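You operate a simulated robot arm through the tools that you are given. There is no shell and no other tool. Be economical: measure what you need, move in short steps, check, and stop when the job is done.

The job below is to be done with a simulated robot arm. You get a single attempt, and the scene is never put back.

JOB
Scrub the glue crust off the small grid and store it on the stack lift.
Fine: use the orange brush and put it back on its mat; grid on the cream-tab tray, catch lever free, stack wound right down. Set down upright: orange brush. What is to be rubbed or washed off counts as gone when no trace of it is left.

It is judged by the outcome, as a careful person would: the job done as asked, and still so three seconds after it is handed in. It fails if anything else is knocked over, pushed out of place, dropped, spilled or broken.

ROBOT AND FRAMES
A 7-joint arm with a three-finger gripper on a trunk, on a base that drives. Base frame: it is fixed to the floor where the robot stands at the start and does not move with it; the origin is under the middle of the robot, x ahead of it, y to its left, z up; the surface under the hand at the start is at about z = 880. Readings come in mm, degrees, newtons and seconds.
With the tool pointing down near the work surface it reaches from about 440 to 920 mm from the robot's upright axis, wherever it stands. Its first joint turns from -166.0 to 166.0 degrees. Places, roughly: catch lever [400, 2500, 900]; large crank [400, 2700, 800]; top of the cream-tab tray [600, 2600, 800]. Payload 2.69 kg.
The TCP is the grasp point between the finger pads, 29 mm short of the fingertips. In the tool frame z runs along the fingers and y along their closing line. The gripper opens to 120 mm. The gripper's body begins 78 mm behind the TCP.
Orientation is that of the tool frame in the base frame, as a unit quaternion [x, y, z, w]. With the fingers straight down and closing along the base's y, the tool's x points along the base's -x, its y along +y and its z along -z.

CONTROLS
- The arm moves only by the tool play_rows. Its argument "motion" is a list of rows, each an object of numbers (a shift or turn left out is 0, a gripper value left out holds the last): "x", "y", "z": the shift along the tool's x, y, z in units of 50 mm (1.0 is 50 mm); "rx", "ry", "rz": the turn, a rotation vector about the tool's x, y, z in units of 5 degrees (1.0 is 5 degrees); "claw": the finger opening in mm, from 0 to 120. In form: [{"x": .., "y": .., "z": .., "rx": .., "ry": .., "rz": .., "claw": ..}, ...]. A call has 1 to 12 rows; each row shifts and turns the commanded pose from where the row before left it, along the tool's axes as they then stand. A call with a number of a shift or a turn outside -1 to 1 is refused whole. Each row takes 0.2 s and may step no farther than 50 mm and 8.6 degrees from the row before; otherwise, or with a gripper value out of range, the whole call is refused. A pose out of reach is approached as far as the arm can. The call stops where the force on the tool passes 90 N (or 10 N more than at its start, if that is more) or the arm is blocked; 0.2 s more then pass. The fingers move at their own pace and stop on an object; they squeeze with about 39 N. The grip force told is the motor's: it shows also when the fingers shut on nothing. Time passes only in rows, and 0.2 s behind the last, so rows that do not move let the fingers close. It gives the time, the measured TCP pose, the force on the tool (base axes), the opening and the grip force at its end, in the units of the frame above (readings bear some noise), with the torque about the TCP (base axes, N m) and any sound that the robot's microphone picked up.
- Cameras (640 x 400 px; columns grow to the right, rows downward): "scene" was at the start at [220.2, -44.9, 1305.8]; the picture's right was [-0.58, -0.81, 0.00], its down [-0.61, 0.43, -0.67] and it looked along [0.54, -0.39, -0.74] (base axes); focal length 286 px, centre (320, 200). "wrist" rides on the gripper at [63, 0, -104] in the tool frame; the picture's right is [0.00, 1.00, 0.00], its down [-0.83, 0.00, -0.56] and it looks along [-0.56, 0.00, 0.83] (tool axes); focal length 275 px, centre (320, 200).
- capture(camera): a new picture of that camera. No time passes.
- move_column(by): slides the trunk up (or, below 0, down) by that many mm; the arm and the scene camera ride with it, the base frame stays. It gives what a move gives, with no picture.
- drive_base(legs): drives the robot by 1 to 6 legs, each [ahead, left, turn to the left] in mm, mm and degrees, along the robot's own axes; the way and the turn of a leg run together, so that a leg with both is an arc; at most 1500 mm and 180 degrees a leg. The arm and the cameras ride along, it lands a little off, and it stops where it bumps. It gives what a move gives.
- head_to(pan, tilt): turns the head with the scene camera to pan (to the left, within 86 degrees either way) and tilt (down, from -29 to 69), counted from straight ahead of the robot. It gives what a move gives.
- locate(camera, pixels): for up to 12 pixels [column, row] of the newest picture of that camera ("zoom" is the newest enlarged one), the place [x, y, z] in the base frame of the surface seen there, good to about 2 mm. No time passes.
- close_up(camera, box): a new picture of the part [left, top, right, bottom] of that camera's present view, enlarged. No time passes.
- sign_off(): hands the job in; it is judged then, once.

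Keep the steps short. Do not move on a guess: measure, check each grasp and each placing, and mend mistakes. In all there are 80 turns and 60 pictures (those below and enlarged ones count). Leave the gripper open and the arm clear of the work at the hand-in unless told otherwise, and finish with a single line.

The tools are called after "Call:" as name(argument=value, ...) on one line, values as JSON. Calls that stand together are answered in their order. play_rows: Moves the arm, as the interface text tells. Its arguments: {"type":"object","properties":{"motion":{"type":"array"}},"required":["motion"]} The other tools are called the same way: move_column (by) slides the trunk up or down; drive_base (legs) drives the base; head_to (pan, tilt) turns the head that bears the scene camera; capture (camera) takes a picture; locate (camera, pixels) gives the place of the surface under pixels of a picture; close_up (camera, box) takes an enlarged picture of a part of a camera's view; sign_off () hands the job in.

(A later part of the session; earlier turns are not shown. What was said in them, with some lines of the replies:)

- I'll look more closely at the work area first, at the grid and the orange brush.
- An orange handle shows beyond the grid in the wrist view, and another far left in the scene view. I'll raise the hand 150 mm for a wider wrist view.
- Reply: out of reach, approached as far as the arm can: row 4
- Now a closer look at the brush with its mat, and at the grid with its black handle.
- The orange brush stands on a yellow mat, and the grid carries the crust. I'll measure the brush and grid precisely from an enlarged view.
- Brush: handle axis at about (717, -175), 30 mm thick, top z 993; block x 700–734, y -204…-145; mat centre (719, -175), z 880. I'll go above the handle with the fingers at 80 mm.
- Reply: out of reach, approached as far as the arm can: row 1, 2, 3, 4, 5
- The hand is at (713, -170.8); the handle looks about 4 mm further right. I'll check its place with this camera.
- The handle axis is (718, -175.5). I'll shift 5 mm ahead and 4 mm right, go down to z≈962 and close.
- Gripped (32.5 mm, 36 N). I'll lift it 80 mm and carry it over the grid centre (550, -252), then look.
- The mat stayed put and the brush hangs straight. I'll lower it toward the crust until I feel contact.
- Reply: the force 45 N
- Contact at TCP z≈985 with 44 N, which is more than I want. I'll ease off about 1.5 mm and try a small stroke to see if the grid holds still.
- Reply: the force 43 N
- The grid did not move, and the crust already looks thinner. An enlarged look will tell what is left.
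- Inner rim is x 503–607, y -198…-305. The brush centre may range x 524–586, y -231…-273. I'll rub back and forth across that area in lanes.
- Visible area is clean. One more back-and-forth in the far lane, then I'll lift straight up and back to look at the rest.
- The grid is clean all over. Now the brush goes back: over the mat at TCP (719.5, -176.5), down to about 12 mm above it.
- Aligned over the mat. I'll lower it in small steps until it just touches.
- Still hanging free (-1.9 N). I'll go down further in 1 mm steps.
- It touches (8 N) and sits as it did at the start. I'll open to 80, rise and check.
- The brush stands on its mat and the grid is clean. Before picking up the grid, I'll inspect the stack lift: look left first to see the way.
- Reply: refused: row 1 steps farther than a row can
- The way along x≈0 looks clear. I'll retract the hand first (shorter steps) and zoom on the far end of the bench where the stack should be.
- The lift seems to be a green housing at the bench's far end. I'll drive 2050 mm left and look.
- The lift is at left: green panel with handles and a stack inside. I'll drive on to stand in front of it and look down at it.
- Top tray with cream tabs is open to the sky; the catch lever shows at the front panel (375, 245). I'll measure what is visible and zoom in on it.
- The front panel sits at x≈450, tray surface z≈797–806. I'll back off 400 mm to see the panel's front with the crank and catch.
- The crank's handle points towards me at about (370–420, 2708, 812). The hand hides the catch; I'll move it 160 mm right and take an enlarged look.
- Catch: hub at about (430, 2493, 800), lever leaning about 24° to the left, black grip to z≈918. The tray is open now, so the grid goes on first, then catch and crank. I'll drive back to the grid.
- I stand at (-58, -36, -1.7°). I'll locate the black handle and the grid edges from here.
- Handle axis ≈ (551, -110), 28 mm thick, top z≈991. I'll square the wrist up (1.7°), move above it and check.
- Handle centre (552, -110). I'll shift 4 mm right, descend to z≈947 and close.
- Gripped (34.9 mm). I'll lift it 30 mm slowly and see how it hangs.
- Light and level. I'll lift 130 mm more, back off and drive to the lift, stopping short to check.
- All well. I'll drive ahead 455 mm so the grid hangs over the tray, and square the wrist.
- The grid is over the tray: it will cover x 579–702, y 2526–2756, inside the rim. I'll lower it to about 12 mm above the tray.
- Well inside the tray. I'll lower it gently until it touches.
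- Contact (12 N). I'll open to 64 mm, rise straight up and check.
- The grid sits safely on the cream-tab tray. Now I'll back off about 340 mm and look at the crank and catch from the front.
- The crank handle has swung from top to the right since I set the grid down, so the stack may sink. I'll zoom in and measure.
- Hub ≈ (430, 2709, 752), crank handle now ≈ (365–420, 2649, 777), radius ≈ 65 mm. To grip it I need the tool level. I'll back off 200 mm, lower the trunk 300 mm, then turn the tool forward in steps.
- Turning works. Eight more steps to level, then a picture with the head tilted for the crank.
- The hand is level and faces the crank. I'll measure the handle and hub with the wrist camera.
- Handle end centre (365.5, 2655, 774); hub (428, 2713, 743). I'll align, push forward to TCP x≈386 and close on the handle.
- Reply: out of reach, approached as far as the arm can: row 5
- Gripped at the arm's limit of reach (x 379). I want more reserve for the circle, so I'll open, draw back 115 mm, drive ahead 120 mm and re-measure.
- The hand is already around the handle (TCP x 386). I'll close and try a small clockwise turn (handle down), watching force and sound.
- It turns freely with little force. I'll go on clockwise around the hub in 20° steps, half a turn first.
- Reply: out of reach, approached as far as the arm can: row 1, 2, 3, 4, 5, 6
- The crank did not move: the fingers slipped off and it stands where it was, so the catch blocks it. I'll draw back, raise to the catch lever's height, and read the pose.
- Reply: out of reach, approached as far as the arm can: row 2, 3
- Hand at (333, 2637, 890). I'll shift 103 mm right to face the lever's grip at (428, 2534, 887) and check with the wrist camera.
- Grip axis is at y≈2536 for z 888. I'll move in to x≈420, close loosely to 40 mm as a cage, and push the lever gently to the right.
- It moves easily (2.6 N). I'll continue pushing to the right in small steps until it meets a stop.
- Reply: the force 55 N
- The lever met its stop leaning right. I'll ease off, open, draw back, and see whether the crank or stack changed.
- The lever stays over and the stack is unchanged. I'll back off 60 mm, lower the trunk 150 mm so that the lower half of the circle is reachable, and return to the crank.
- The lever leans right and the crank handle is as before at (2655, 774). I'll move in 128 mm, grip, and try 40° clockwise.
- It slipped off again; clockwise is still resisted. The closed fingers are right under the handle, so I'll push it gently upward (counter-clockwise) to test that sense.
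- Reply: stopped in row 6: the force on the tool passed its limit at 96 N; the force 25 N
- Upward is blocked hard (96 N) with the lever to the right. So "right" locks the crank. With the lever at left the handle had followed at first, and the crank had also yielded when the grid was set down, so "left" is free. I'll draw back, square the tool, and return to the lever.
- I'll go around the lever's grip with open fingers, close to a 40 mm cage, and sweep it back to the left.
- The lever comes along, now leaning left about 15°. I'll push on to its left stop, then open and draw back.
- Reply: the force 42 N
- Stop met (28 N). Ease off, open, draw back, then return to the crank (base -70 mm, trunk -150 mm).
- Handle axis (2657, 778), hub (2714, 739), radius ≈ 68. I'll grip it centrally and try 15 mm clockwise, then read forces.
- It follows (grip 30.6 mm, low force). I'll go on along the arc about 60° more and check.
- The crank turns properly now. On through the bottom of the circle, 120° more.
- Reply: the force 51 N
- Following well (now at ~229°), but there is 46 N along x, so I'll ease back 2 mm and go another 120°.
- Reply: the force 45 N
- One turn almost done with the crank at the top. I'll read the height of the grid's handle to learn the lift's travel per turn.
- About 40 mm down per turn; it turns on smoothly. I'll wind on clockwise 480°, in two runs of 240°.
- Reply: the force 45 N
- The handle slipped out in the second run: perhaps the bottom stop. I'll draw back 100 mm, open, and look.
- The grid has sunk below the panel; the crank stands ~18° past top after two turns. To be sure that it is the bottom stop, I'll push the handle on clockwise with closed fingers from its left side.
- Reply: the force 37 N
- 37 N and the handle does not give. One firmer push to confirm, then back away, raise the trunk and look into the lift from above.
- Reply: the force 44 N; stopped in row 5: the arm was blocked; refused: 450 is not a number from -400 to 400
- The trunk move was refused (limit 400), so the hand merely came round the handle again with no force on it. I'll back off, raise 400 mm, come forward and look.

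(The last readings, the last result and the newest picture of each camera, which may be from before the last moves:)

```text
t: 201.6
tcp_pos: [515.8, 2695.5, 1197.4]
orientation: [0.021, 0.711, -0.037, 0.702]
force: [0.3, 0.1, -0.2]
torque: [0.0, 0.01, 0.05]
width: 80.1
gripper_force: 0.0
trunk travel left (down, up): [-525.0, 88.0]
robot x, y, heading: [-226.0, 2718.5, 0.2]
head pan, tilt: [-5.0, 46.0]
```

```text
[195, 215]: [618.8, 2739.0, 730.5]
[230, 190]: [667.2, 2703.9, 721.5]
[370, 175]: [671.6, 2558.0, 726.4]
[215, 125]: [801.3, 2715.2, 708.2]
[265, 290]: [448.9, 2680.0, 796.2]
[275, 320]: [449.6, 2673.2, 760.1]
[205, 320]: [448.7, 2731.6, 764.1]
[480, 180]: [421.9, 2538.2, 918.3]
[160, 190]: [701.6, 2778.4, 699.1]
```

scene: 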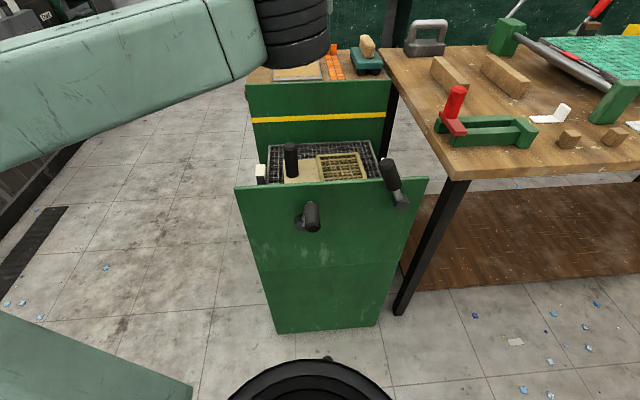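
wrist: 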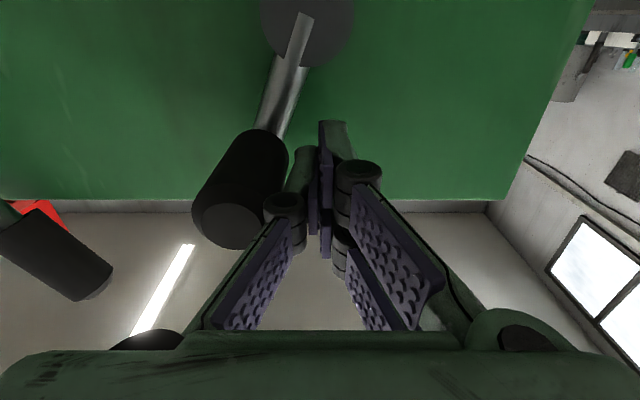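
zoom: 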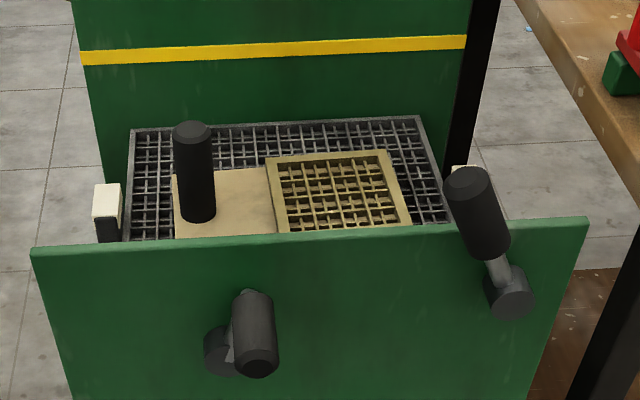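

The tray is down about 90 mm, to z≈708. The crank met a stop there, the grid lies flat, and the catch lever is back at its free (left) side. I'll back the robot away and hand in.

Call:
drive_base(legs=[[-250, 0, 0]])

Call:
sign_off()

```text
t: 203.4
tcp_pos: [268.4, 2696.6, 1198.1]
orientation: [0.02, 0.71, -0.034, 0.703]
force: [-0.2, 0.3, 0.1]
torque: [-0.02, -0.01, -0.02]
width: 80.1
gripper_force: 0.1
trunk travel left (down, up): [-525.0, 88.0]
robot x, y, heading: [-470.0, 2713.4, 0.7]
head pan, tilt: [-5.0, 46.0]
```

```text
The job is handed in.
```

Handed in: no crust visible on the grid, which lies on the cream-tab tray; orange brush upright on its mat; catch lever at its left side, which I took as free because the crank turned there and locked at the right; stack wound down about 90 mm until the crank would not turn further, which I took as the bottom.
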